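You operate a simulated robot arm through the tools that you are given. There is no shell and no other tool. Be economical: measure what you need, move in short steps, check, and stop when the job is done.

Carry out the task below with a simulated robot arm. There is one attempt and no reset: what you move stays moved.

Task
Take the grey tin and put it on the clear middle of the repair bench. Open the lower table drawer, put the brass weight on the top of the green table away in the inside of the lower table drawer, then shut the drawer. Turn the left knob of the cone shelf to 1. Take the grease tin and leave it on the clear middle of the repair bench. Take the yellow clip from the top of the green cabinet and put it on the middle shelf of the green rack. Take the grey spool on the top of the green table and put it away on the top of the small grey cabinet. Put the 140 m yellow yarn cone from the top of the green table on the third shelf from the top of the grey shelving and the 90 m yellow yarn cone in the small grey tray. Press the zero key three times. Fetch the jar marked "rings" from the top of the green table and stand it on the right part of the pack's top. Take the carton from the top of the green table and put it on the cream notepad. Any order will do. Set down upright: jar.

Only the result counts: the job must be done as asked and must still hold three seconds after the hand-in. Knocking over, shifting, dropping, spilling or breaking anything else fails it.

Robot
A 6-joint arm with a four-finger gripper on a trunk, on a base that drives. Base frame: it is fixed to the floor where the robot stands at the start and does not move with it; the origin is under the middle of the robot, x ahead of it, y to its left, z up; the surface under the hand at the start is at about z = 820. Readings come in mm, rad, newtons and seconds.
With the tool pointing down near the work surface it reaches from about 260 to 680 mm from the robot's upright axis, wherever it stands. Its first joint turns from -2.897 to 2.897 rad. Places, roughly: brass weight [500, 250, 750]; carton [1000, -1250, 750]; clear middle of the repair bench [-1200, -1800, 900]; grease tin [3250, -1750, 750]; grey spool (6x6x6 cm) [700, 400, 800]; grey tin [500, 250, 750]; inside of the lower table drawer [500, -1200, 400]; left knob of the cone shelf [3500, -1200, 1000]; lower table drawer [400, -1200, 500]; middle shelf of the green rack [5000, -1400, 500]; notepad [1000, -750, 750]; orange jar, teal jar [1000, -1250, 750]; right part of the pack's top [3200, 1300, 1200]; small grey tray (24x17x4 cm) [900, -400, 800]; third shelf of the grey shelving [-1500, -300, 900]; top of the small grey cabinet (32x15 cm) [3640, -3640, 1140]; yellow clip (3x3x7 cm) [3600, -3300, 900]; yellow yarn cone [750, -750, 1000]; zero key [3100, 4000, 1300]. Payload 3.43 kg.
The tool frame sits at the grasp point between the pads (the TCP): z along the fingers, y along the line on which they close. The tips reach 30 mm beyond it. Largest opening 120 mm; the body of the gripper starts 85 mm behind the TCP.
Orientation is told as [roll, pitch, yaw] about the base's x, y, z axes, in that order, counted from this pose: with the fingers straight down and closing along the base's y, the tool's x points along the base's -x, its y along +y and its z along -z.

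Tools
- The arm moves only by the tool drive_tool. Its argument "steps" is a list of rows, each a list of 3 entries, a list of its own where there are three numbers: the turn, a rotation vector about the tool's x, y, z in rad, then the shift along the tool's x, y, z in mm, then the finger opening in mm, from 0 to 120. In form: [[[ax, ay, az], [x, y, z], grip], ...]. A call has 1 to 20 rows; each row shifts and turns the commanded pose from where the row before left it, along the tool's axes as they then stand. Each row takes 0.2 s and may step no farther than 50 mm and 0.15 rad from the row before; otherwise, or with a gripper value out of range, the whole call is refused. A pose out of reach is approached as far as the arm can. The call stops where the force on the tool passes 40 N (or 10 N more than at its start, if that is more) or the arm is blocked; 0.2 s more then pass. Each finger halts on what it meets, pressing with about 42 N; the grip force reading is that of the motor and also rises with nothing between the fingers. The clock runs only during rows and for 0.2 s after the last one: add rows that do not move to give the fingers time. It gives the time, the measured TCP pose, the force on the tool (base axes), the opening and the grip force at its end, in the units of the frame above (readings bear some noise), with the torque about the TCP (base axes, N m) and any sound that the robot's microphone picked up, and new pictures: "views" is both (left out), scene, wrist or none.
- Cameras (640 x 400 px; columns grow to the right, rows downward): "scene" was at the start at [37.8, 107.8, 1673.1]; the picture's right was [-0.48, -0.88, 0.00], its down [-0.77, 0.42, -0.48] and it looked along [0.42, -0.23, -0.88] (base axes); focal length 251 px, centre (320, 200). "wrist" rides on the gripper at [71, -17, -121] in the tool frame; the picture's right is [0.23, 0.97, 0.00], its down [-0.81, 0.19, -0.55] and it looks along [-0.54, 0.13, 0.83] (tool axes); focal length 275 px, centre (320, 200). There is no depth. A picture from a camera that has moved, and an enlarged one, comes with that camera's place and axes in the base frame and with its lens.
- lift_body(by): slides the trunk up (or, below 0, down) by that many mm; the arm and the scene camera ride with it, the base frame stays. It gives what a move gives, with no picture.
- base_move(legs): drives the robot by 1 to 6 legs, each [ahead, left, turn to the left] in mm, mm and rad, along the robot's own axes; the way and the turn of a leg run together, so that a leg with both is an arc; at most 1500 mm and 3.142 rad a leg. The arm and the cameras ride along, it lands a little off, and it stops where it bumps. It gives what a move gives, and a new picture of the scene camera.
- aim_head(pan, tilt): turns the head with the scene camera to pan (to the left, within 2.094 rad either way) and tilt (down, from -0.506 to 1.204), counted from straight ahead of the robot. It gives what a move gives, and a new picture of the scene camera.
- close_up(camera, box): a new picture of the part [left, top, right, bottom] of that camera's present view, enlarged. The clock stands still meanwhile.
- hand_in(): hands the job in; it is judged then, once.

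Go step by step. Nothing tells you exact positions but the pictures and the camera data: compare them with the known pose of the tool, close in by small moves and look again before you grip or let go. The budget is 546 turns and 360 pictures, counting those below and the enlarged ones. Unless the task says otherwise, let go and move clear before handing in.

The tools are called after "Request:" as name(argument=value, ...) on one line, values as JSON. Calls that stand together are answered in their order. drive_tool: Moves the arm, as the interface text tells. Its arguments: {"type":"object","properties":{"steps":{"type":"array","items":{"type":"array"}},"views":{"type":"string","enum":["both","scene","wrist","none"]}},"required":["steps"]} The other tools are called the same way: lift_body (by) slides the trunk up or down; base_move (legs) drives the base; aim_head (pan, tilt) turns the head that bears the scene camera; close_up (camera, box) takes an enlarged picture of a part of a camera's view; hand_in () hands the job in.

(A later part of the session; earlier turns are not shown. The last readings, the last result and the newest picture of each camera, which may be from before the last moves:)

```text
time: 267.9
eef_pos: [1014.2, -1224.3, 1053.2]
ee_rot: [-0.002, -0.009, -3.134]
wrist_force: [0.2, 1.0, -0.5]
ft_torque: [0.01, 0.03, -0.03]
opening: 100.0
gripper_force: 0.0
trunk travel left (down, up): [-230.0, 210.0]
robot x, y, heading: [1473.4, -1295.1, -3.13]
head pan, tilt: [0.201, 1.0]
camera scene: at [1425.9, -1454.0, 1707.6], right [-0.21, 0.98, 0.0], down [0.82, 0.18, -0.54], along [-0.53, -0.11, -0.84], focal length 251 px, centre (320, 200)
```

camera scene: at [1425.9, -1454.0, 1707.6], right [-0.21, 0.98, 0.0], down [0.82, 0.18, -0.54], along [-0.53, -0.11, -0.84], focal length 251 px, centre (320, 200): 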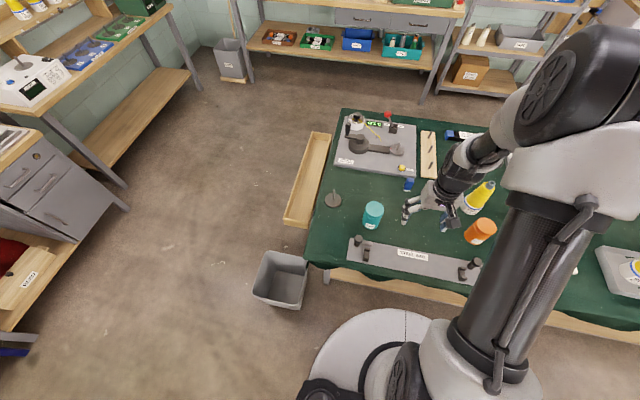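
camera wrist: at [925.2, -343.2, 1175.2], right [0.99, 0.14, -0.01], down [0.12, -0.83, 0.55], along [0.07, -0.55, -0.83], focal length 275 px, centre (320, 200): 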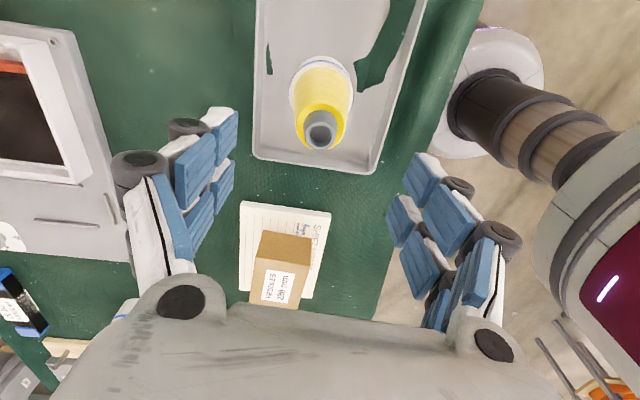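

The jar is near [902,-1351]. I bring the hand over it.

Request:
drive_tool(steps=[[[0, 0, 0], [-27, 31.5, 10], 110], [[0, 0, 0], [-27, 31.5, 20], 110], [[0, 0, 0], [-27, 31.5, 20], 110], [[0, 0, 0], [-27, 31.5, 20], 110], [[0, 0, 0], [0, 0, 0], 110]], views="wrist")

```text
time: 269.1
eef_pos: [907.5, -1352.2, 985.4]
ee_rot: [-0.001, -0.006, -3.133]
wrist_force: [-0.2, -0.1, 0.4]
ft_torque: [-0.03, 0.03, 0.02]
opening: 109.8
gripper_force: 0.0
trunk travel left (down, up): [-230.0, 210.0]
robot x, y, heading: [1468.0, -1301.6, -3.125]
head pan, tilt: [0.201, 1.0]
camera wrist: at [980.1, -1335.6, 1104.6], right [0.24, -0.97, 0.0], down [-0.8, -0.2, 0.56], along [-0.54, -0.13, -0.83], focal length 275 px, centre (320, 200)
```

wrist: 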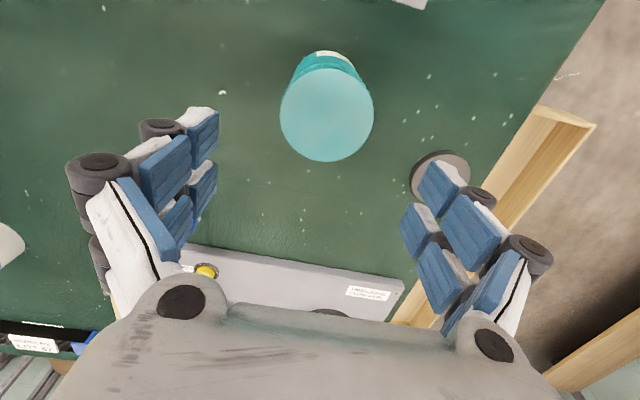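

The jar is centred near [916,-1354], top ≈890. I correct and descend.

Request:
drive_tool(steps=[[[0, 0, 0], [8, 2, 30], 110], [[0, 0, 0], [0, 0, 35], 110], [[0, 0, 0], [0, 0, 25], 110], [[0, 0, 0], [0, 0, 0], 110]], views="wrist")

```text
time: 270.1
eef_pos: [915.4, -1354.8, 895.6]
ee_rot: [-0.001, -0.01, -3.134]
wrist_force: [0.1, -0.2, 0.3]
ft_torque: [0.02, -0.03, 0.04]
opening: 110.1
gripper_force: 0.1
trunk travel left (down, up): [-230.0, 210.0]
robot x, y, heading: [1469.2, -1297.5, -3.133]
head pan, tilt: [0.201, 1.0]
camera wrist: at [986.6, -1337.5, 1014.4], right [0.24, -0.97, 0.0], down [-0.8, -0.2, 0.56], along [-0.54, -0.13, -0.83], focal length 275 px, centre (320, 200)
```

wrist: 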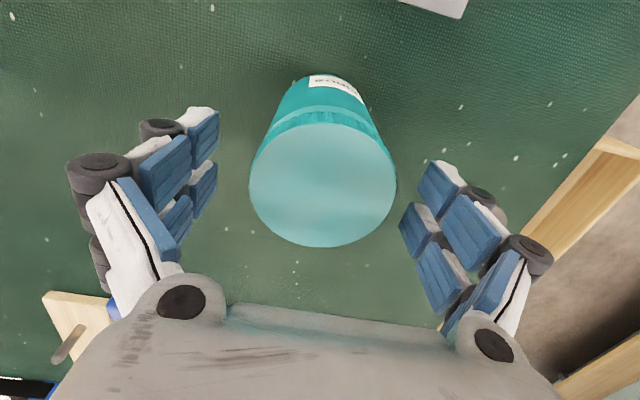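

Well centred. I lower 45 mm and close on the jar body.

Request:
drive_tool(steps=[[[0, 0, 0], [0, 0, 20], 110], [[0, 0, 0], [0, 0, 20], 110], [[0, 0, 0], [0, 0, 5], 100], [[0, 0, 0], [0, 0, 0], 90], [[0, 0, 0], [0, 0, 0], 80], [[0, 0, 0], [0, 0, 0], 70], [[0, 0, 0], [0, 0, 0], 55], [[0, 0, 0], [0, 0, 0], 50], [[0, 0, 0], [0, 0, -3], 50], [[0, 0, 0], [0, 0, -5], 50], [[0, 0, 0], [0, 0, -10], 50], [[0, 0, 0], [0, 0, -12], 50], [[0, 0, 0], [0, 0, 0], 50]], views="wrist")

```text
time: 272.9
eef_pos: [913.8, -1353.9, 879.9]
ee_rot: [-0.002, -0.007, -3.133]
wrist_force: [0.0, 0.4, -2.4]
ft_torque: [-0.01, -0.01, -0.01]
opening: 65.7
gripper_force: 42.1
trunk travel left (down, up): [-230.0, 210.0]
robot x, y, heading: [1471.1, -1297.9, -3.132]
head pan, tilt: [0.201, 1.0]
camera wrist: at [986.6, -1337.5, 999.6], right [0.24, -0.97, 0.0], down [-0.8, -0.2, 0.56], along [-0.54, -0.13, -0.83], focal length 275 px, centre (320, 200)
```

wrist: 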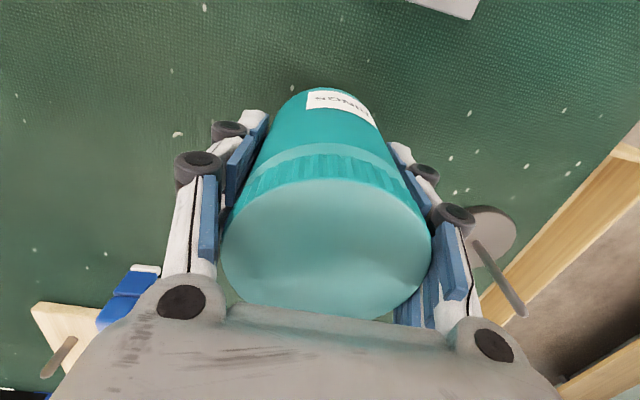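

The jar is held upright. I raise it, back off and turn toward the pack at [3200,1300].

Request:
drive_tool(steps=[[[0, 0, 0], [5, 0, -25], 50], [[0, 0, 0], [10, 0, -35], 50], [[0, 0, 0], [20, 0, -35], 50], [[0, 0, 0], [25, 0, -35], 50], [[0, 0, 0], [30, 0, -30], 50], [[0, 0, 0], [20, 0, -30], 50], [[0, 0, 0], [0, 0, 0], 50]], views="none")

Request:
base_move(legs=[[-300, 0, 0], [0, 0, -2.15]])

Request:
aim_head(pan=0.1, tilt=0.25)

```text
time: 274.5
eef_pos: [1025.2, -1354.2, 1068.6]
ee_rot: [-0.001, -0.01, -3.134]
wrist_force: [-0.7, 0.3, -1.6]
ft_torque: [0.02, -0.01, 0.01]
opening: 65.6
gripper_force: 41.9
trunk travel left (down, up): [-230.0, 210.0]
robot x, y, heading: [1471.6, -1299.8, -3.13]
head pan, tilt: [0.201, 1.0]
```

```text
time: 281.7
eef_pos: [1968.2, -893.7, 1068.3]
ee_rot: [-0.003, -0.007, 0.996]
wrist_force: [-0.3, 0.7, -2.0]
ft_torque: [-0.01, 0.03, 0.01]
opening: 65.6
gripper_force: 42.0
trunk travel left (down, up): [-230.0, 210.0]
robot x, y, heading: [1768.1, -1294.5, 0.999]
head pan, tilt: [0.201, 1.0]
camera scene: at [1665.1, -1172.6, 1707.6], right [0.93, -0.37, 0.0], down [-0.31, -0.78, -0.54], along [0.2, 0.5, -0.84], focal length 251 px, centre (320, 200)
```

scene: 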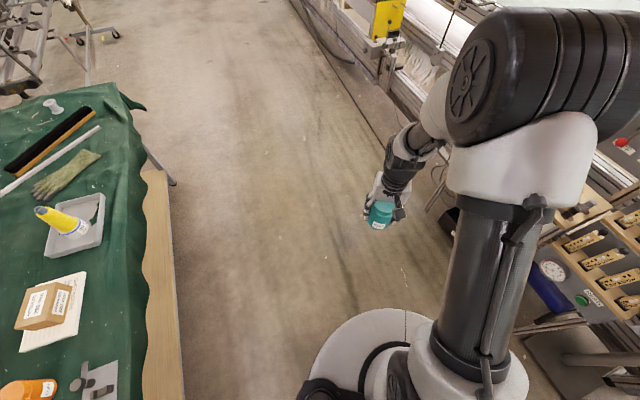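

```text
time: 282.8
eef_pos: [1968.9, -892.1, 1068.3]
ee_rot: [-0.001, -0.007, 0.994]
wrist_force: [0.1, -0.1, -2.3]
ft_torque: [-0.03, -0.01, 0.03]
opening: 65.7
gripper_force: 42.3
trunk travel left (down, up): [-230.0, 210.0]
robot x, y, heading: [1767.0, -1295.7, 0.997]
head pan, tilt: [0.099, 0.25]
camera scene: at [1682.3, -1154.3, 1771.8], right [0.89, -0.46, 0.0], down [-0.11, -0.22, -0.97], along [0.44, 0.86, -0.25], focal length 251 px, centre (320, 200)
```

scene: 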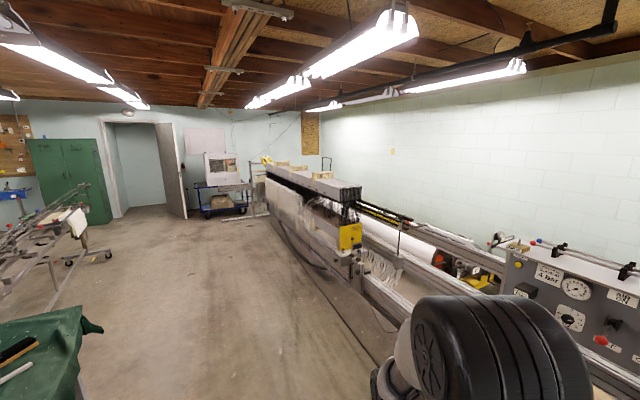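

The pack is the long grey case; its right end is at px (355,190). I zoom in and also drive nearer.

Request:
close_up(camera="scene", box=[250, 140, 410, 240])

Request:
base_move(legs=[[0, 0, -0.997], [0, 1400, 0], [0, 1000, 0]])

Request:
aim_head(pan=0.2, tilt=0.5)

```text
4.00 times, centred on (330, 190) of scene
camera zoom: at [1682.3, -1154.3, 1771.8], right [0.89, -0.46, 0.0], down [-0.11, -0.22, -0.97], along [0.44, 0.86, -0.25], focal length 1005 px, centre (280, 240)
```

zoom: 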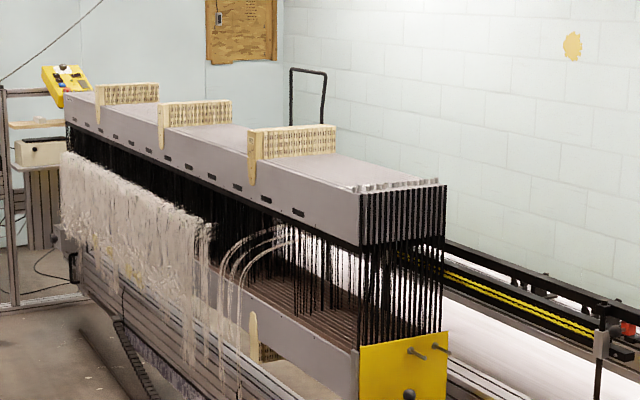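

```text
time: 297.1
eef_pos: [2210.3, 1149.7, 1068.5]
ee_rot: [-0.003, -0.006, 0.006]
wrist_force: [-0.4, 0.2, -2.3]
ft_torque: [-0.04, 0.0, 0.02]
opening: 65.7
gripper_force: 41.8
trunk travel left (down, up): [-230.0, 210.0]
robot x, y, heading: [1762.8, 1095.8, 0.009]
head pan, tilt: [0.099, 0.25]
camera scene: at [1835.6, 1244.8, 1771.8], right [0.11, -0.99, 0.0], down [-0.25, -0.03, -0.97], along [0.96, 0.1, -0.25], focal length 251 px, centre (320, 200)
```

scene: 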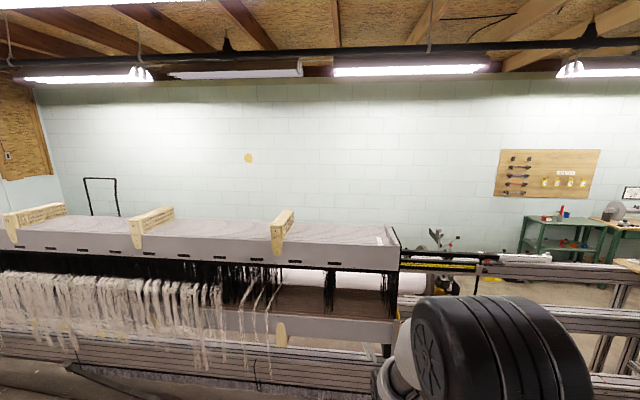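

```text
time: 297.8
eef_pos: [2209.8, 1148.8, 1068.3]
ee_rot: [-0.001, -0.01, 0.005]
wrist_force: [0.2, 0.2, -2.0]
ft_torque: [0.0, -0.03, 0.02]
opening: 65.4
gripper_force: 42.4
trunk travel left (down, up): [-230.0, 210.0]
robot x, y, heading: [1762.7, 1097.3, 0.009]
head pan, tilt: [0.201, 0.499]
camera scene: at [1831.8, 1253.1, 1748.8], right [0.21, -0.98, 0.0], down [-0.47, -0.1, -0.88], along [0.86, 0.18, -0.48], focal length 251 px, centre (320, 200)
```

scene: 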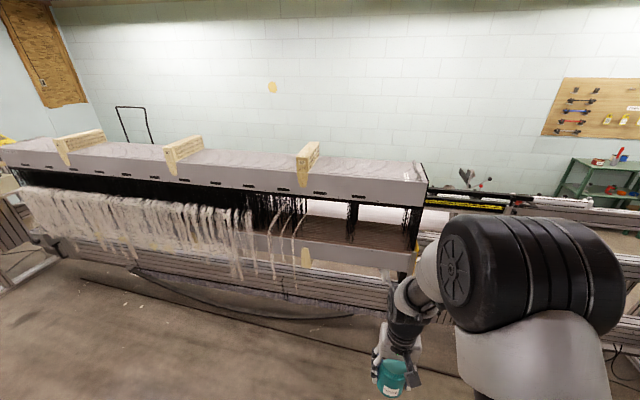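

The pack's top is near z≈1233, spanning x 3050–3290 and y 1060–1600. I raise the trunk and arm and approach to y≈1300.

Request:
lift_body(by=210)

Request:
drive_tool(steps=[[[0, 0, 0], [0, 0, -25], 50], [[0, 0, 0], [0, 0, -25], 50], [[0, 0, 0], [0, 0, -20], 50], [[0, 0, 0], [0, 0, 0], 50]], views="none")

Request:
base_move(legs=[[450, 160, 0]])

Request:
aim_head(pan=0.2, tilt=0.9)

```text
time: 300.1
eef_pos: [2211.3, 1149.1, 1279.1]
ee_rot: [-0.002, -0.007, 0.005]
wrist_force: [0.1, 1.0, -3.4]
ft_torque: [-0.05, -0.01, 0.01]
opening: 65.7
gripper_force: 42.4
trunk travel left (down, up): [-440.0, 0.0]
robot x, y, heading: [1759.6, 1094.5, 0.008]
head pan, tilt: [0.201, 0.499]
```

```text
time: 301.1
eef_pos: [2208.6, 1149.5, 1347.9]
ee_rot: [-0.002, -0.009, 0.006]
wrist_force: [-1.0, -0.6, -2.0]
ft_torque: [0.0, 0.01, -0.01]
opening: 65.6
gripper_force: 41.8
trunk travel left (down, up): [-440.0, 0.0]
robot x, y, heading: [1761.1, 1096.3, 0.008]
head pan, tilt: [0.201, 0.499]
```

```text
time: 303.9
eef_pos: [2660.4, 1310.5, 1348.3]
ee_rot: [-0.002, -0.007, 0.003]
wrist_force: [0.7, -0.9, -2.4]
ft_torque: [-0.01, -0.03, -0.01]
opening: 65.4
gripper_force: 41.8
trunk travel left (down, up): [-440.0, 0.0]
robot x, y, heading: [2212.2, 1255.9, 0.003]
head pan, tilt: [0.201, 0.499]
camera scene: at [2284.6, 1415.9, 1958.7], right [0.2, -0.98, 0.0], down [-0.47, -0.1, -0.88], along [0.86, 0.18, -0.48], focal length 251 px, centre (320, 200)
```

scene: 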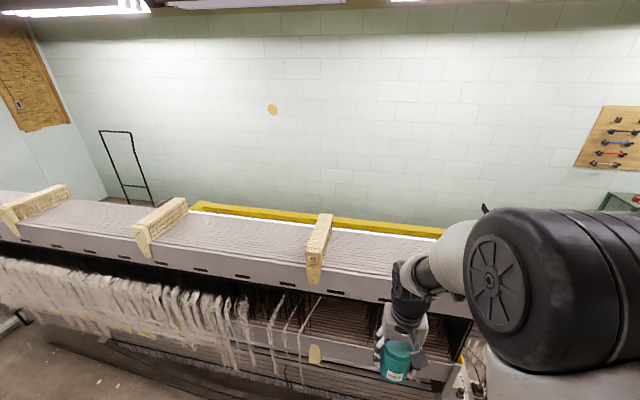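

```text
time: 304.8
eef_pos: [2660.0, 1310.9, 1348.4]
ee_rot: [-0.001, -0.011, 0.003]
wrist_force: [0.4, -0.2, -3.5]
ft_torque: [-0.05, -0.05, 0.0]
opening: 65.5
gripper_force: 42.4
trunk travel left (down, up): [-440.0, 0.0]
robot x, y, heading: [2215.3, 1255.1, 0.003]
head pan, tilt: [0.201, 0.901]
camera scene: at [2268.8, 1412.5, 1924.9], right [0.2, -0.98, 0.0], down [-0.77, -0.16, -0.62], along [0.61, 0.13, -0.78], focal length 251 px, centre (320, 200)
```

scene: 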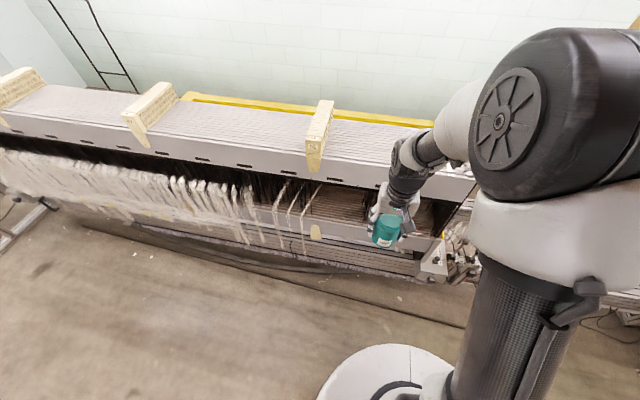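

Front edge of the pack's top confirmed at x≈3045. I move the base 255 mm closer.

Request:
base_move(legs=[[255, 0, 0]])

Request:
drive_tool(steps=[[[0, 0, 0], [-40, -4, 0], 50], [[0, 0, 0], [-40, -4, 0], 50], [[0, 0, 0], [-40, 0, 0], 50], [[0, 0, 0], [-40, 0, 0], 50], [[0, 0, 0], [-40, 0, 0], 50], [[0, 0, 0], [-20, 0, 0], 50], [[0, 0, 0], [0, 0, 0], 50]], views="both")

```text
time: 306.6
eef_pos: [2914.3, 1312.9, 1348.8]
ee_rot: [-0.002, -0.009, 0.004]
wrist_force: [0.7, 0.1, -2.6]
ft_torque: [0.02, 0.0, -0.02]
opening: 65.6
gripper_force: 41.9
trunk travel left (down, up): [-440.0, 0.0]
robot x, y, heading: [2467.2, 1259.6, 0.006]
head pan, tilt: [0.201, 0.901]
camera scene: at [2523.4, 1414.0, 1924.8], right [0.2, -0.98, 0.0], down [-0.77, -0.16, -0.62], along [0.61, 0.13, -0.78], focal length 251 px, centre (320, 200)
```

scene: 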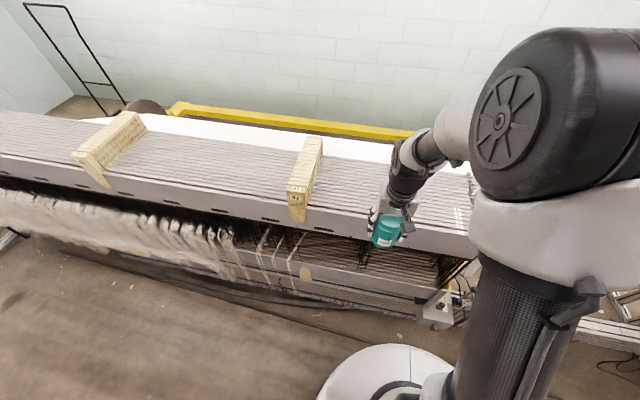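

```text
time: 308.2
eef_pos: [3134.9, 1304.3, 1351.7]
ee_rot: [-0.001, -0.01, 0.004]
wrist_force: [-0.2, -0.8, -2.7]
ft_torque: [0.01, 0.03, -0.01]
opening: 65.4
gripper_force: 41.7
trunk travel left (down, up): [-440.0, 0.0]
robot x, y, heading: [2471.4, 1260.0, 0.006]
head pan, tilt: [0.201, 0.901]
camera scene: at [2522.6, 1413.9, 1924.9], right [0.2, -0.98, 0.0], down [-0.77, -0.16, -0.62], along [0.61, 0.13, -0.78], focal length 251 px, centre (320, 200)
camera wrist: at [3062.8, 1286.8, 1471.2], right [-0.23, 0.97, 0.0], down [0.81, 0.2, 0.56], along [0.54, 0.13, -0.83], focal length 275 px, centre (320, 200)
```

scene: 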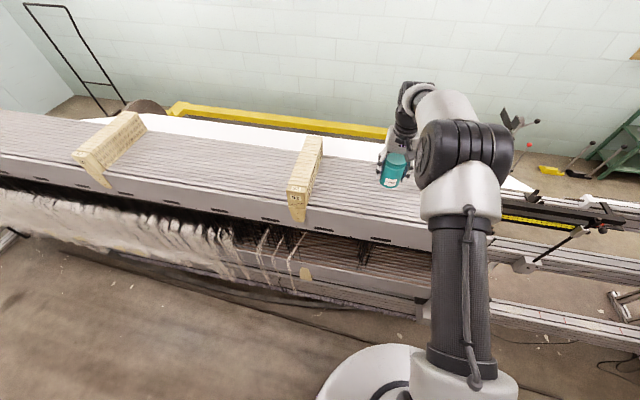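
wrist: 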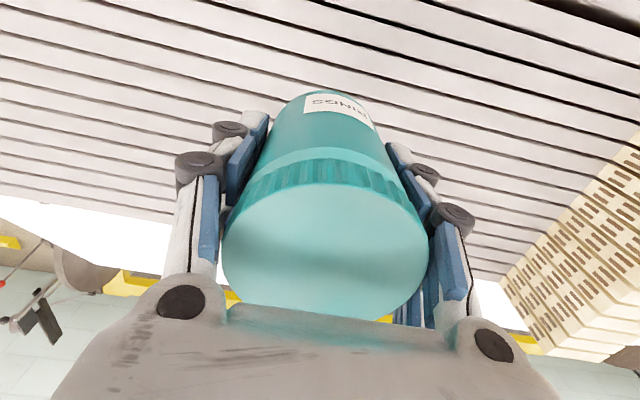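

Over the clear right part of the slatted top. I lower toward it.

Request:
drive_tool(steps=[[[0, 0, 0], [0, 0, 20], 50], [[0, 0, 0], [0, 0, 15], 50], [[0, 0, 0], [0, 0, 5], 50], [[0, 0, 0], [0, 0, 4], 50], [[0, 0, 0], [0, 0, 4], 50], [[0, 0, 0], [0, 0, 3], 50], [[0, 0, 0], [0, 0, 3], 50], [[0, 0, 0], [0, 0, 0], 50]], views="wrist")

```text
time: 310.0
eef_pos: [3135.2, 1305.2, 1299.1]
ee_rot: [0.001, -0.014, 0.003]
wrist_force: [0.9, 0.5, 24.3]
ft_torque: [-0.35, 0.64, 0.0]
opening: 65.6
gripper_force: 42.5
trunk travel left (down, up): [-440.0, 0.0]
robot x, y, heading: [2471.8, 1261.0, 0.003]
head pan, tilt: [0.201, 0.901]
camera wrist: at [3062.2, 1287.8, 1419.3], right [-0.23, 0.97, 0.0], down [0.8, 0.2, 0.57], along [0.55, 0.13, -0.82], focal length 275 px, centre (320, 200)
```

wrist: 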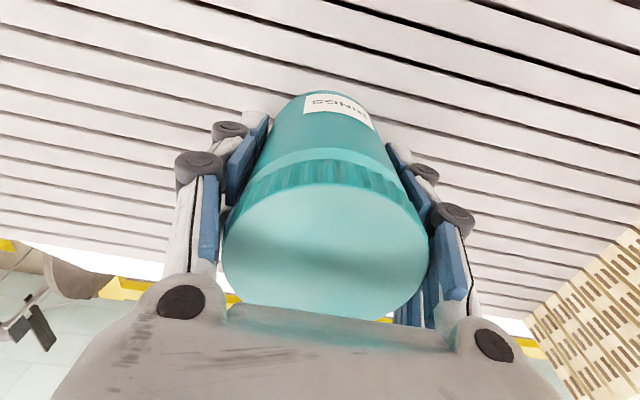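

Contact at TCP z≈1299. I release and rise.

Request:
drive_tool(steps=[[[0, 0, 0], [0, 0, -2], 72], [[0, 0, 0], [0, 0, 0], 85], [[0, 0, 0], [0, 0, 0], 100], [[0, 0, 0], [0, 0, 0], 100], [[0, 0, 0], [0, 0, -30], 100], [[0, 0, 0], [0, 0, -30], 100], [[0, 0, 0], [10, 0, -30], 100], [[0, 0, 0], [40, 0, 0], 100], [[0, 0, 0], [40, 0, 0], 100], [[0, 0, 0], [40, 0, 0], 100], [[0, 0, 0], [40, 0, 0], 100], [[0, 0, 0], [40, 0, 0], 100]], views="both")

```text
time: 312.6
eef_pos: [2921.7, 1302.9, 1386.1]
ee_rot: [-0.002, -0.011, 0.002]
wrist_force: [-0.3, 0.2, 0.5]
ft_torque: [-0.02, -0.03, 0.0]
opening: 99.8
gripper_force: 0.0
trunk travel left (down, up): [-440.0, 0.0]
robot x, y, heading: [2464.4, 1260.1, 0.004]
head pan, tilt: [0.201, 0.901]
camera scene: at [2520.4, 1414.0, 1924.9], right [0.2, -0.98, 0.0], down [-0.77, -0.16, -0.62], along [0.61, 0.13, -0.78], focal length 251 px, centre (320, 200)
camera wrist: at [2850.3, 1286.1, 1506.0], right [-0.23, 0.97, 0.0], down [0.8, 0.2, 0.56], along [0.55, 0.13, -0.83], focal length 275 px, centre (320, 200)
```

scene: 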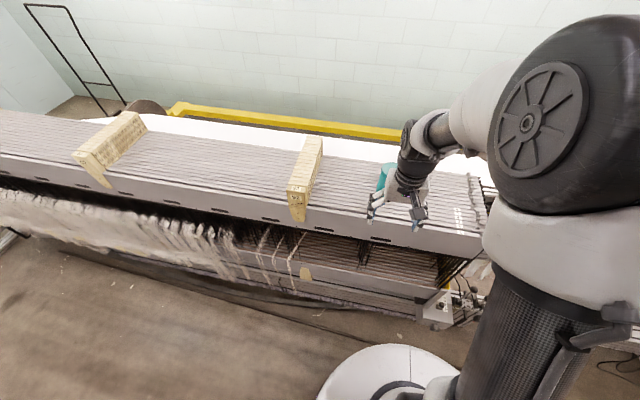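
wrist: 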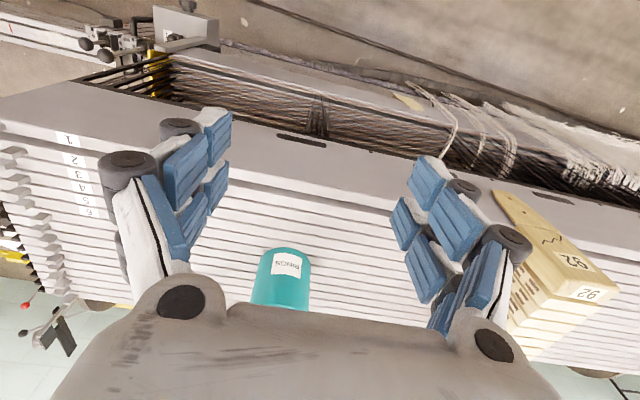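

The jar stands upright. Next the zero key at [3100,4000,1300]: I back off and look left.

Request:
base_move(legs=[[-350, 0, 0]])

Request:
aim_head(pan=1.3, tilt=0.35)

```text
time: 314.9
eef_pos: [2577.7, 1301.6, 1387.3]
ee_rot: [-0.002, -0.009, 0.003]
wrist_force: [0.2, -0.1, -0.7]
ft_torque: [0.0, -0.02, 0.0]
opening: 99.9
gripper_force: 0.0
trunk travel left (down, up): [-440.0, 0.0]
robot x, y, heading: [2117.9, 1257.5, 0.003]
head pan, tilt: [0.201, 0.901]
camera scene: at [2175.9, 1412.1, 1924.8], right [0.2, -0.98, 0.0], down [-0.77, -0.16, -0.62], along [0.61, 0.13, -0.78], focal length 251 px, centre (320, 200)
```

scene: 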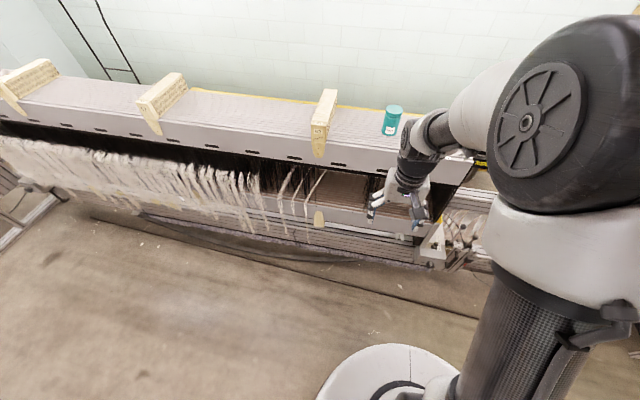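

```text
time: 316.2
eef_pos: [2578.8, 1302.7, 1385.0]
ee_rot: [-0.002, -0.008, 0.003]
wrist_force: [1.0, -0.1, -0.3]
ft_torque: [-0.03, 0.03, -0.01]
opening: 100.1
gripper_force: 0.0
trunk travel left (down, up): [-440.0, 0.0]
robot x, y, heading: [2120.5, 1254.7, 0.005]
head pan, tilt: [1.3, 0.351]
camera scene: at [2127.0, 1486.5, 1972.4], right [0.96, -0.26, 0.0], down [-0.09, -0.33, -0.94], along [0.25, 0.91, -0.34], focal length 251 px, centre (320, 200)
```

scene: 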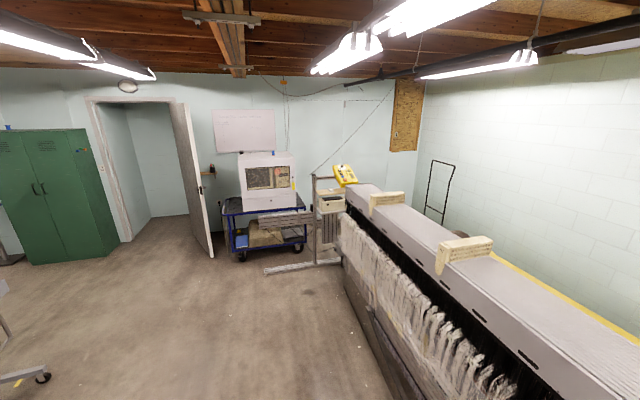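

Request:
close_up(camera="scene", box=[300, 150, 400, 215])

Request:
base_move(legs=[[0, 1300, 0], [0, 650, 0]])

Request:
aim_head(pan=0.7, tilt=0.5)

```text
6.15 times, centred on (350, 182) of scene
camera zoom: at [2127.0, 1486.5, 1972.4], right [0.96, -0.26, 0.0], down [-0.09, -0.33, -0.94], along [0.25, 0.91, -0.34], focal length 1546 px, centre (135, 308)
```

zoom: 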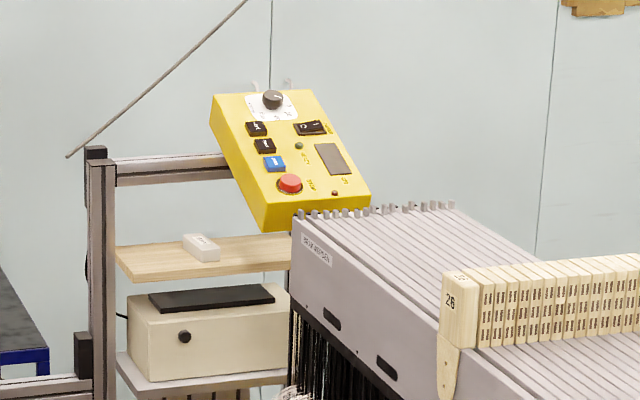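

```text
time: 326.0
eef_pos: [2566.9, 3250.9, 1385.5]
ee_rot: [-0.003, -0.008, -0.001]
wrist_force: [-0.2, -0.1, 0.4]
ft_torque: [-0.01, 0.0, -0.02]
opening: 100.0
gripper_force: 0.0
trunk travel left (down, up): [-440.0, 0.0]
robot x, y, heading: [2110.5, 3209.8, 0.003]
head pan, tilt: [1.3, 0.351]
camera scene: at [2115.8, 3437.6, 1972.4], right [0.96, -0.27, 0.0], down [-0.09, -0.33, -0.94], along [0.25, 0.91, -0.34], focal length 251 px, centre (320, 200)
```

scene: 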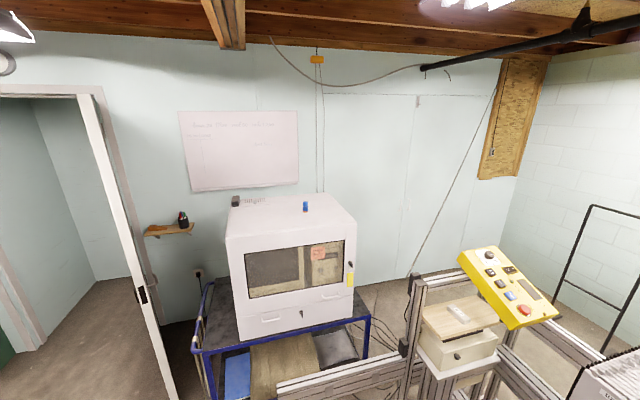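

```text
time: 327.0
eef_pos: [2565.5, 3250.1, 1385.3]
ee_rot: [-0.002, -0.009, 0.0]
wrist_force: [1.0, -1.1, -1.3]
ft_torque: [0.03, 0.0, 0.01]
opening: 100.1
gripper_force: 0.0
trunk travel left (down, up): [-440.0, 0.0]
robot x, y, heading: [2106.8, 3206.9, 0.001]
head pan, tilt: [0.7, 0.499]
camera scene: at [2160.4, 3406.5, 1958.7], right [0.65, -0.76, 0.0], down [-0.37, -0.31, -0.88], along [0.67, 0.57, -0.48], focal length 251 px, centre (320, 200)
```

scene: 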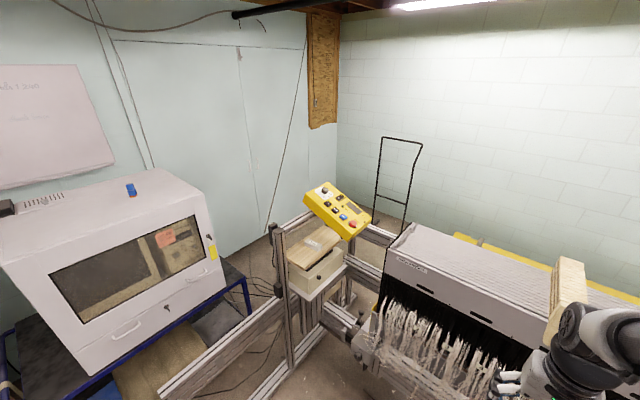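

Request:
close_up(camera="scene", box=[295, 175, 380, 245])

```text
5.71 times, centred on (338, 210) of scene
camera zoom: at [2160.4, 3406.5, 1958.7], right [0.65, -0.76, 0.0], down [-0.37, -0.31, -0.88], along [0.67, 0.57, -0.48], focal length 1436 px, centre (220, 143)
```

zoom: 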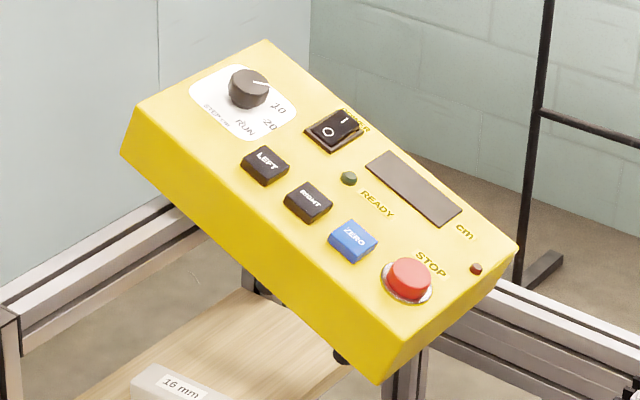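

The ZERO key (blue) is at about [3082,4032,1262] on a panel sloping down toward -y by ~22°. I drive to about (2450,3880).

Request:
base_move(legs=[[0, 670, 0], [340, 0, 0]])

Request:
aim_head(pan=0.3, tilt=0.8)

```text
time: 332.5
eef_pos: [2909.9, 3912.0, 1386.0]
ee_rot: [-0.001, -0.01, -0.008]
wrist_force: [-0.7, 0.5, 0.0]
ft_torque: [0.02, 0.01, 0.01]
opening: 100.0
gripper_force: 0.1
trunk travel left (down, up): [-440.0, 0.0]
robot x, y, heading: [2451.8, 3872.3, -0.005]
head pan, tilt: [0.7, 0.499]
camera scene: at [2505.4, 4072.3, 1958.7], right [0.64, -0.77, 0.0], down [-0.37, -0.3, -0.88], along [0.68, 0.56, -0.48], focal length 251 px, centre (320, 200)
```

scene: 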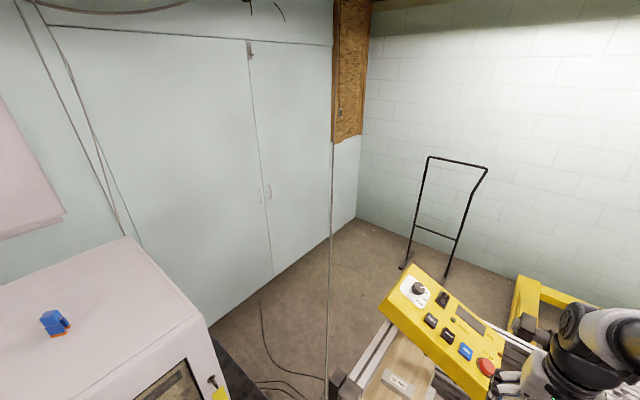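

```text
time: 333.4
eef_pos: [2909.3, 3912.4, 1385.6]
ee_rot: [-0.001, -0.008, -0.01]
wrist_force: [-0.1, 0.7, 0.1]
ft_torque: [0.0, 0.02, 0.01]
opening: 100.2
gripper_force: 0.1
trunk travel left (down, up): [-440.0, 0.0]
robot x, y, heading: [2452.1, 3873.1, -0.011]
head pan, tilt: [0.3, 0.799]
camera scene: at [2511.7, 4037.7, 1932.8], right [0.29, -0.96, 0.0], down [-0.69, -0.21, -0.7], along [0.67, 0.2, -0.72], focal length 251 px, centre (320, 200)
```

scene: 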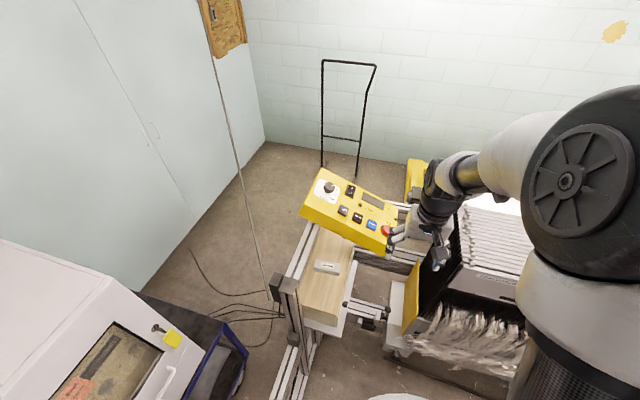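

I close the fingers, tilt the tool to the panel's normal and move nearer to look with the wrist camera.

Request:
drive_tool(steps=[[[0, 0, 0], [0, 0, -25], 50], [[0, 0, 0], [-30, 30, 0], 20], [[0, 0, 0], [-30, 30, 0], 0], [[0, 0, 0], [-30, 30, 0], 0], [[-0.13, 0, 0], [0, 0, 0], 0], [[-0.13, 0, 0], [0, 0, 0], 0], [[-0.12, 0, 0], [0, 0, 0], 0], [[0, 0, 0], [0, 0, 0], 0]], views="both")

```text
time: 335.2
eef_pos: [2999.3, 4002.3, 1411.8]
ee_rot: [0.38, -0.009, -0.01]
wrist_force: [-1.3, 0.5, 0.8]
ft_torque: [-0.03, -0.02, 0.01]
opening: 0.0
gripper_force: 27.9
trunk travel left (down, up): [-440.0, 0.0]
robot x, y, heading: [2453.9, 3875.1, -0.008]
head pan, tilt: [0.3, 0.799]
camera scene: at [2511.8, 4038.0, 1932.7], right [0.29, -0.96, 0.0], down [-0.69, -0.21, -0.7], along [0.67, 0.2, -0.72], focal length 251 px, centre (320, 200)
camera wrist: at [2926.9, 3941.7, 1516.6], right [-0.22, 0.91, 0.36], down [0.81, -0.04, 0.59], along [0.55, 0.42, -0.72], focal length 275 px, centre (320, 200)
```

scene: 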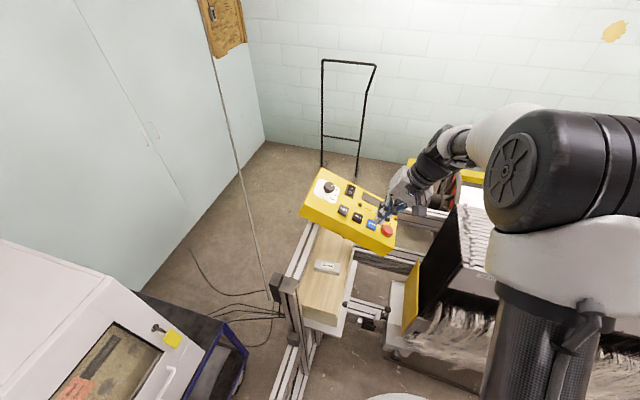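
wrist: 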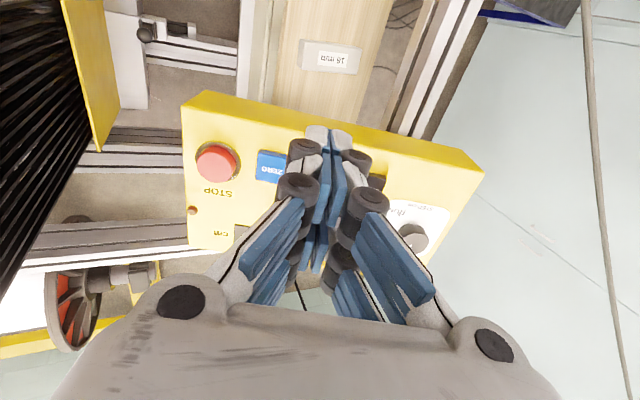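

The key is at about [3077,4021,1256]. I hover the closed fingertips 25 mm above it along the normal.

Request:
drive_tool(steps=[[[0, 0, 0], [-39, -13, 15], 0], [[0, 0, 0], [-39, -13, 20], 0], [[0, 0, 0], [0, -14, 30], 0], [[0, 0, 0], [0, 0, 30], 0], [[0, 0, 0], [0, 0, 0], 0]], views="both")

Request:
close_up(camera="scene", box=[310, 160, 430, 260])

```text
time: 336.4
eef_pos: [3079.2, 3998.1, 1308.1]
ee_rot: [0.381, -0.011, -0.01]
wrist_force: [-0.6, 0.0, 1.6]
ft_torque: [0.02, 0.01, 0.03]
opening: 0.0
gripper_force: 32.6
trunk travel left (down, up): [-440.0, 0.0]
robot x, y, heading: [2453.5, 3875.4, -0.009]
head pan, tilt: [0.3, 0.799]
camera scene: at [2511.2, 4036.8, 1932.9], right [0.29, -0.96, 0.0], down [-0.69, -0.21, -0.7], along [0.67, 0.2, -0.72], focal length 251 px, centre (320, 200)
camera wrist: at [3005.8, 3937.5, 1414.2], right [-0.22, 0.91, 0.36], down [0.8, -0.04, 0.59], along [0.55, 0.42, -0.72], focal length 275 px, centre (320, 200)
```

scene: 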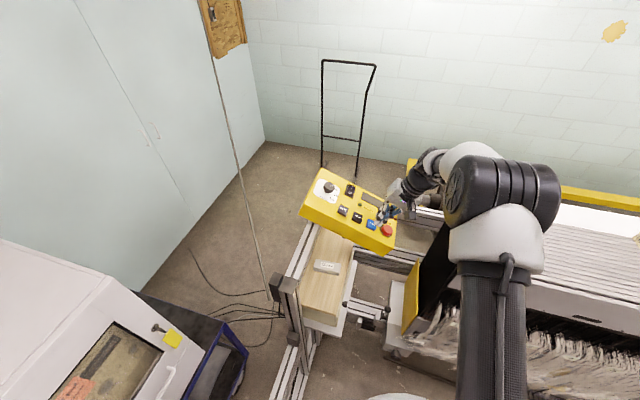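
wrist: 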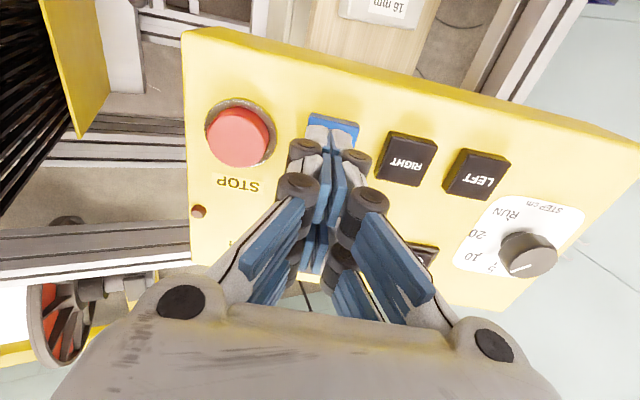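

```text
4.00 times, centred on (370, 210) of scene
camera zoom: at [2511.2, 4036.8, 1932.9], right [0.29, -0.96, 0.0], down [-0.69, -0.21, -0.7], along [0.67, 0.2, -0.72], focal length 1005 px, centre (120, 160)
```

zoom: 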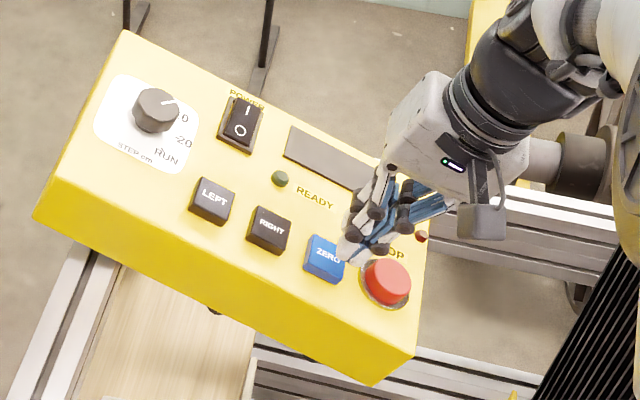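

Needs about 8 mm more toward +y. I shift and advance near the key surface.

Request:
drive_tool(steps=[[[0, 0, 0], [1, 8, 0], 0], [[0, 0, 0], [0, 0, 12], 0], [[0, 0, 0], [0, 0, 4], 0], [[0, 0, 0], [0, 0, 0], 0]], views="wrist")

Request:
close_up(camera="scene", box=[340, 195, 420, 255])

```text
time: 337.4
eef_pos: [3076.7, 4011.0, 1297.4]
ee_rot: [0.38, -0.009, -0.008]
wrist_force: [-0.3, 0.3, 0.0]
ft_torque: [0.01, 0.03, 0.0]
opening: 0.0
gripper_force: 33.6
trunk travel left (down, up): [-440.0, 0.0]
robot x, y, heading: [2454.2, 3871.9, -0.005]
head pan, tilt: [0.3, 0.799]
camera wrist: at [3005.2, 3951.9, 1402.0], right [-0.22, 0.91, 0.36], down [0.81, -0.04, 0.59], along [0.55, 0.42, -0.72], focal length 275 px, centre (320, 200)
```

wrist: 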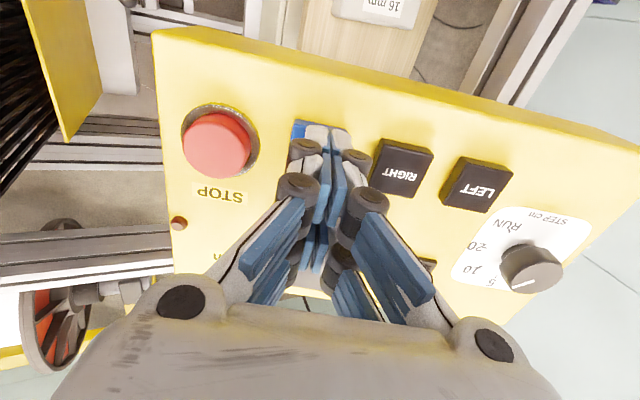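

```text
6.67 times, centred on (380, 225) of scene
camera zoom: at [2512.3, 4037.4, 1932.8], right [0.29, -0.96, 0.0], down [-0.69, -0.21, -0.7], along [0.67, 0.2, -0.72], focal length 1675 px, centre (-80, 33)
```

zoom: 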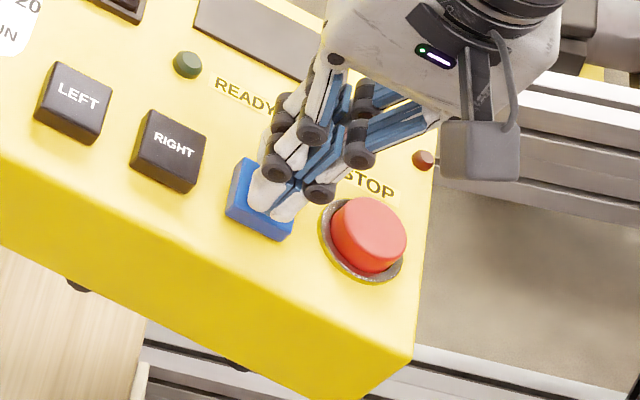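

The tips are centred over ZERO. I press in small steps, watching force and sound.

Request:
drive_tool(steps=[[[0, 0, 0], [0, 0, 3], 0], [[0, 0, 0], [0, 0, 2], 0], [[0, 0, 0], [0, 0, 2], 0], [[0, 0, 0], [0, 0, 0], 0]], views="none")

```text
time: 338.4
eef_pos: [3079.2, 4014.5, 1291.1]
ee_rot: [0.379, -0.009, -0.011]
wrist_force: [-0.2, -0.7, -0.1]
ft_torque: [0.03, 0.02, 0.0]
opening: 0.1
gripper_force: 33.6
trunk travel left (down, up): [-440.0, 0.0]
robot x, y, heading: [2454.5, 3876.5, -0.005]
head pan, tilt: [0.3, 0.799]
```

Request:
drive_tool(steps=[[[0, 0, 0], [0, 0, 2], 0], [[0, 0, 0], [0, 0, 2], 0], [[0, 0, 0], [0, 0, 1], 0], [[0, 0, 0], [0, 0, 0], 0]], views="wrist")

```text
time: 339.4
eef_pos: [3078.0, 4015.8, 1286.2]
ee_rot: [0.379, -0.009, -0.01]
wrist_force: [-0.4, -1.0, 1.9]
ft_torque: [0.01, 0.06, 0.03]
opening: 5.7
gripper_force: 33.1
trunk travel left (down, up): [-440.0, 0.0]
robot x, y, heading: [2453.1, 3874.6, -0.01]
head pan, tilt: [0.3, 0.799]
heard: click
camera wrist: at [3005.8, 3956.0, 1390.9], right [-0.22, 0.91, 0.36], down [0.81, -0.04, 0.59], along [0.55, 0.42, -0.72], focal length 275 px, centre (320, 200)
```

wrist: 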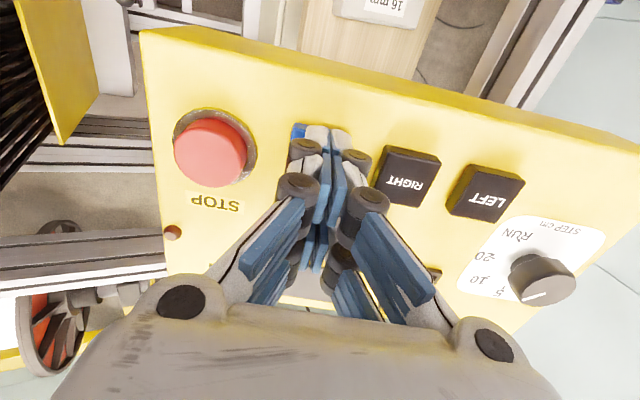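

One click heard. I retract and check for release.

Request:
drive_tool(steps=[[[0, 0, 0], [0, 0, -4], 0], [[0, 0, 0], [0, 0, -6], 0], [[0, 0, 0], [0, 0, 0], 0], [[0, 0, 0], [0, 0, 0], 0]], views="none")

```text
time: 340.4
eef_pos: [3077.8, 4013.0, 1296.2]
ee_rot: [0.379, -0.009, -0.012]
wrist_force: [-0.3, 0.6, 0.4]
ft_torque: [0.0, 0.0, 0.0]
opening: 0.2
gripper_force: 33.3
trunk travel left (down, up): [-440.0, 0.0]
robot x, y, heading: [2452.4, 3874.6, -0.011]
head pan, tilt: [0.3, 0.799]
```

Second press: same 10 mm travel.

Request:
drive_tool(steps=[[[0, 0, 0], [0, 0, 5], 0], [[0, 0, 0], [0, 0, 3], 0], [[0, 0, 0], [0, 0, 2], 0], [[0, 0, 0], [0, 0, 0], 0]], views="none")

Request:
drive_tool(steps=[[[0, 0, 0], [0, 0, -4], 0], [[0, 0, 0], [0, 0, -6], 0], [[0, 0, 0], [0, 0, 0], 0], [[0, 0, 0], [0, 0, 0], 0]], views="none")

```text
time: 341.4
eef_pos: [3078.4, 4017.9, 1286.1]
ee_rot: [0.378, -0.01, -0.011]
wrist_force: [0.0, -0.6, 2.4]
ft_torque: [0.03, 0.02, 0.0]
opening: 6.0
gripper_force: 33.6
trunk travel left (down, up): [-440.0, 0.0]
robot x, y, heading: [2454.3, 3873.4, -0.006]
head pan, tilt: [0.3, 0.799]
heard: click
```

```text
time: 342.4
eef_pos: [3078.4, 4012.6, 1294.8]
ee_rot: [0.378, -0.008, -0.01]
wrist_force: [0.4, -0.3, -0.8]
ft_torque: [0.04, 0.01, -0.02]
opening: 0.1
gripper_force: 33.3
trunk travel left (down, up): [-440.0, 0.0]
robot x, y, heading: [2450.0, 3874.9, -0.009]
head pan, tilt: [0.3, 0.799]
```

Second click heard. Third press.

Request:
drive_tool(steps=[[[0, 0, 0], [0, 0, 5], 0], [[0, 0, 0], [0, 0, 3], 0], [[0, 0, 0], [0, 0, 2], 0], [[0, 0, 0], [0, 0, 0], 0]], views="none")

Request:
drive_tool(steps=[[[0, 0, 0], [0, 0, -6], 0], [[0, 0, 0], [0, 0, -20], 0], [[0, 0, 0], [0, 0, -40], 0], [[0, 0, 0], [0, 0, -40], 0], [[0.13, 0, 0], [40, 0, 0], 0], [[0.13, 0, 0], [40, 0, 0], 40], [[0.12, 0, 0], [40, 0, 0], 60], [[0, 0, 0], [40, -20, 0], 60]], views="scene")

```text
time: 343.4
eef_pos: [3078.3, 4016.7, 1287.1]
ee_rot: [0.38, -0.011, -0.011]
wrist_force: [1.2, -0.7, 1.6]
ft_torque: [0.05, 0.0, -0.02]
opening: 5.7
gripper_force: 32.9
trunk travel left (down, up): [-440.0, 0.0]
robot x, y, heading: [2450.3, 3874.8, -0.006]
head pan, tilt: [0.3, 0.799]
heard: click
```

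```text
time: 345.2
eef_pos: [2914.4, 3957.3, 1384.8]
ee_rot: [0.0, -0.012, -0.01]
wrist_force: [-0.4, -1.1, -0.2]
ft_torque: [0.05, -0.06, 0.0]
opening: 54.0
gripper_force: 0.0
trunk travel left (down, up): [-440.0, 0.0]
robot x, y, heading: [2451.5, 3877.2, -0.01]
head pan, tilt: [0.3, 0.799]
camera scene: at [2509.4, 4034.7, 1933.2], right [0.29, -0.96, 0.0], down [-0.69, -0.2, -0.7], along [0.67, 0.2, -0.72], focal length 251 px, centre (320, 200)
```

scene: 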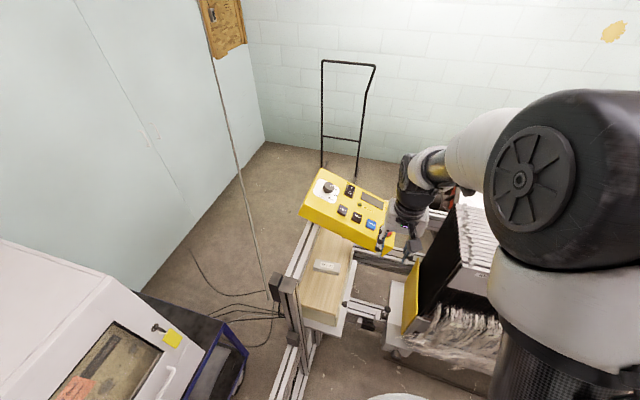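

Three clicks: done. Now the grey spool near [758,460]: I drive back to the table's far side.

Request:
base_move(legs=[[-400, 0, 0.01], [0, -1500, 0], [0, -1500, 0], [0, -410, 0], [0, 0, 3.14]])

Request:
lift_body(by=-210)

Request:
base_move(legs=[[500, 0, 0]])

Request:
aim_head(pan=0.2, tilt=0.9)

```text
time: 371.2
eef_pos: [1645.9, 358.0, 1382.5]
ee_rot: [-0.002, -0.008, -3.137]
wrist_force: [-0.4, 0.7, 0.2]
ft_torque: [0.02, 0.02, 0.0]
opening: 60.1
gripper_force: 0.0
trunk travel left (down, up): [-440.0, 0.0]
robot x, y, heading: [2105.5, 448.3, -3.137]
head pan, tilt: [0.3, 0.799]
camera scene: at [2051.6, 284.0, 1932.8], right [-0.3, 0.95, 0.0], down [0.68, 0.22, -0.7], along [-0.66, -0.21, -0.72], focal length 251 px, centre (320, 200)
```

scene: 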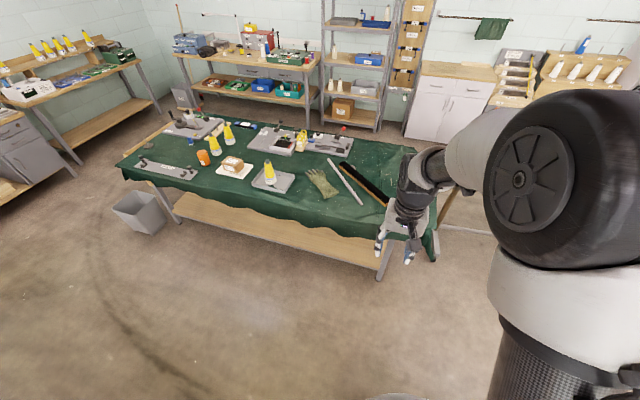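

```text
time: 373.5
eef_pos: [1645.2, 357.4, 1173.3]
ee_rot: [0.0, -0.009, -3.134]
wrist_force: [0.1, 0.1, -0.7]
ft_torque: [-0.01, 0.0, 0.02]
opening: 60.2
gripper_force: 0.0
trunk travel left (down, up): [-230.0, 210.0]
robot x, y, heading: [2105.8, 449.8, -3.137]
head pan, tilt: [0.3, 0.799]
```

```text
time: 376.4
eef_pos: [1146.4, 355.1, 1172.5]
ee_rot: [-0.001, -0.009, -3.136]
wrist_force: [-1.0, 0.3, 0.0]
ft_torque: [-0.02, -0.05, 0.02]
opening: 59.7
gripper_force: 0.1
trunk travel left (down, up): [-230.0, 210.0]
robot x, y, heading: [1610.4, 449.3, -3.132]
head pan, tilt: [0.3, 0.799]
camera scene: at [1552.2, 280.8, 1722.7], right [-0.3, 0.95, 0.0], down [0.68, 0.22, -0.7], along [-0.66, -0.21, -0.72], focal length 251 px, centre (320, 200)
```

scene: 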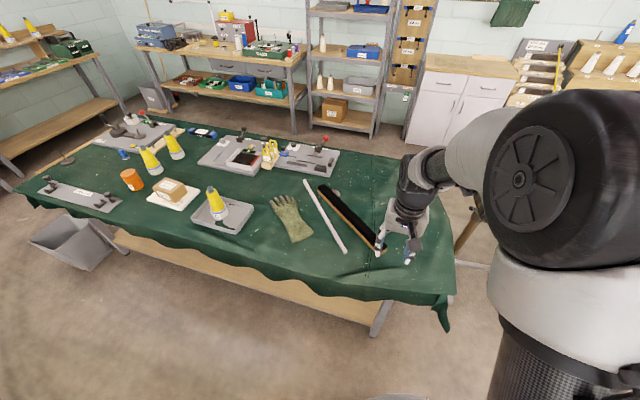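

```text
time: 377.1
eef_pos: [1147.7, 353.2, 1173.0]
ee_rot: [-0.002, -0.009, -3.136]
wrist_force: [0.1, -0.5, -0.6]
ft_torque: [-0.02, 0.01, 0.0]
opening: 60.1
gripper_force: 0.0
trunk travel left (down, up): [-230.0, 210.0]
robot x, y, heading: [1610.6, 445.2, -3.136]
head pan, tilt: [0.201, 0.901]
camera scene: at [1556.2, 289.6, 1714.9], right [-0.21, 0.98, 0.0], down [0.77, 0.16, -0.62], along [-0.61, -0.13, -0.78], focal length 251 px, centre (320, 200)
```

scene: 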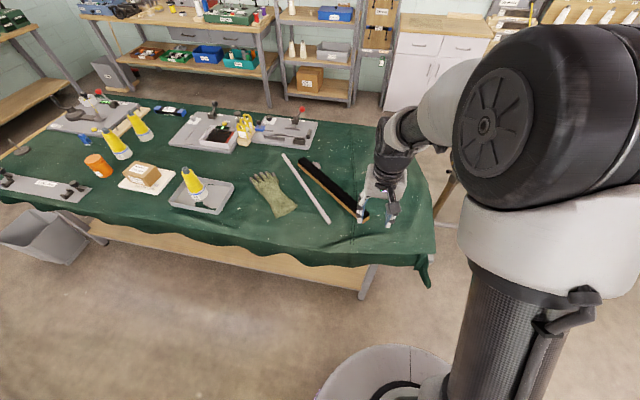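

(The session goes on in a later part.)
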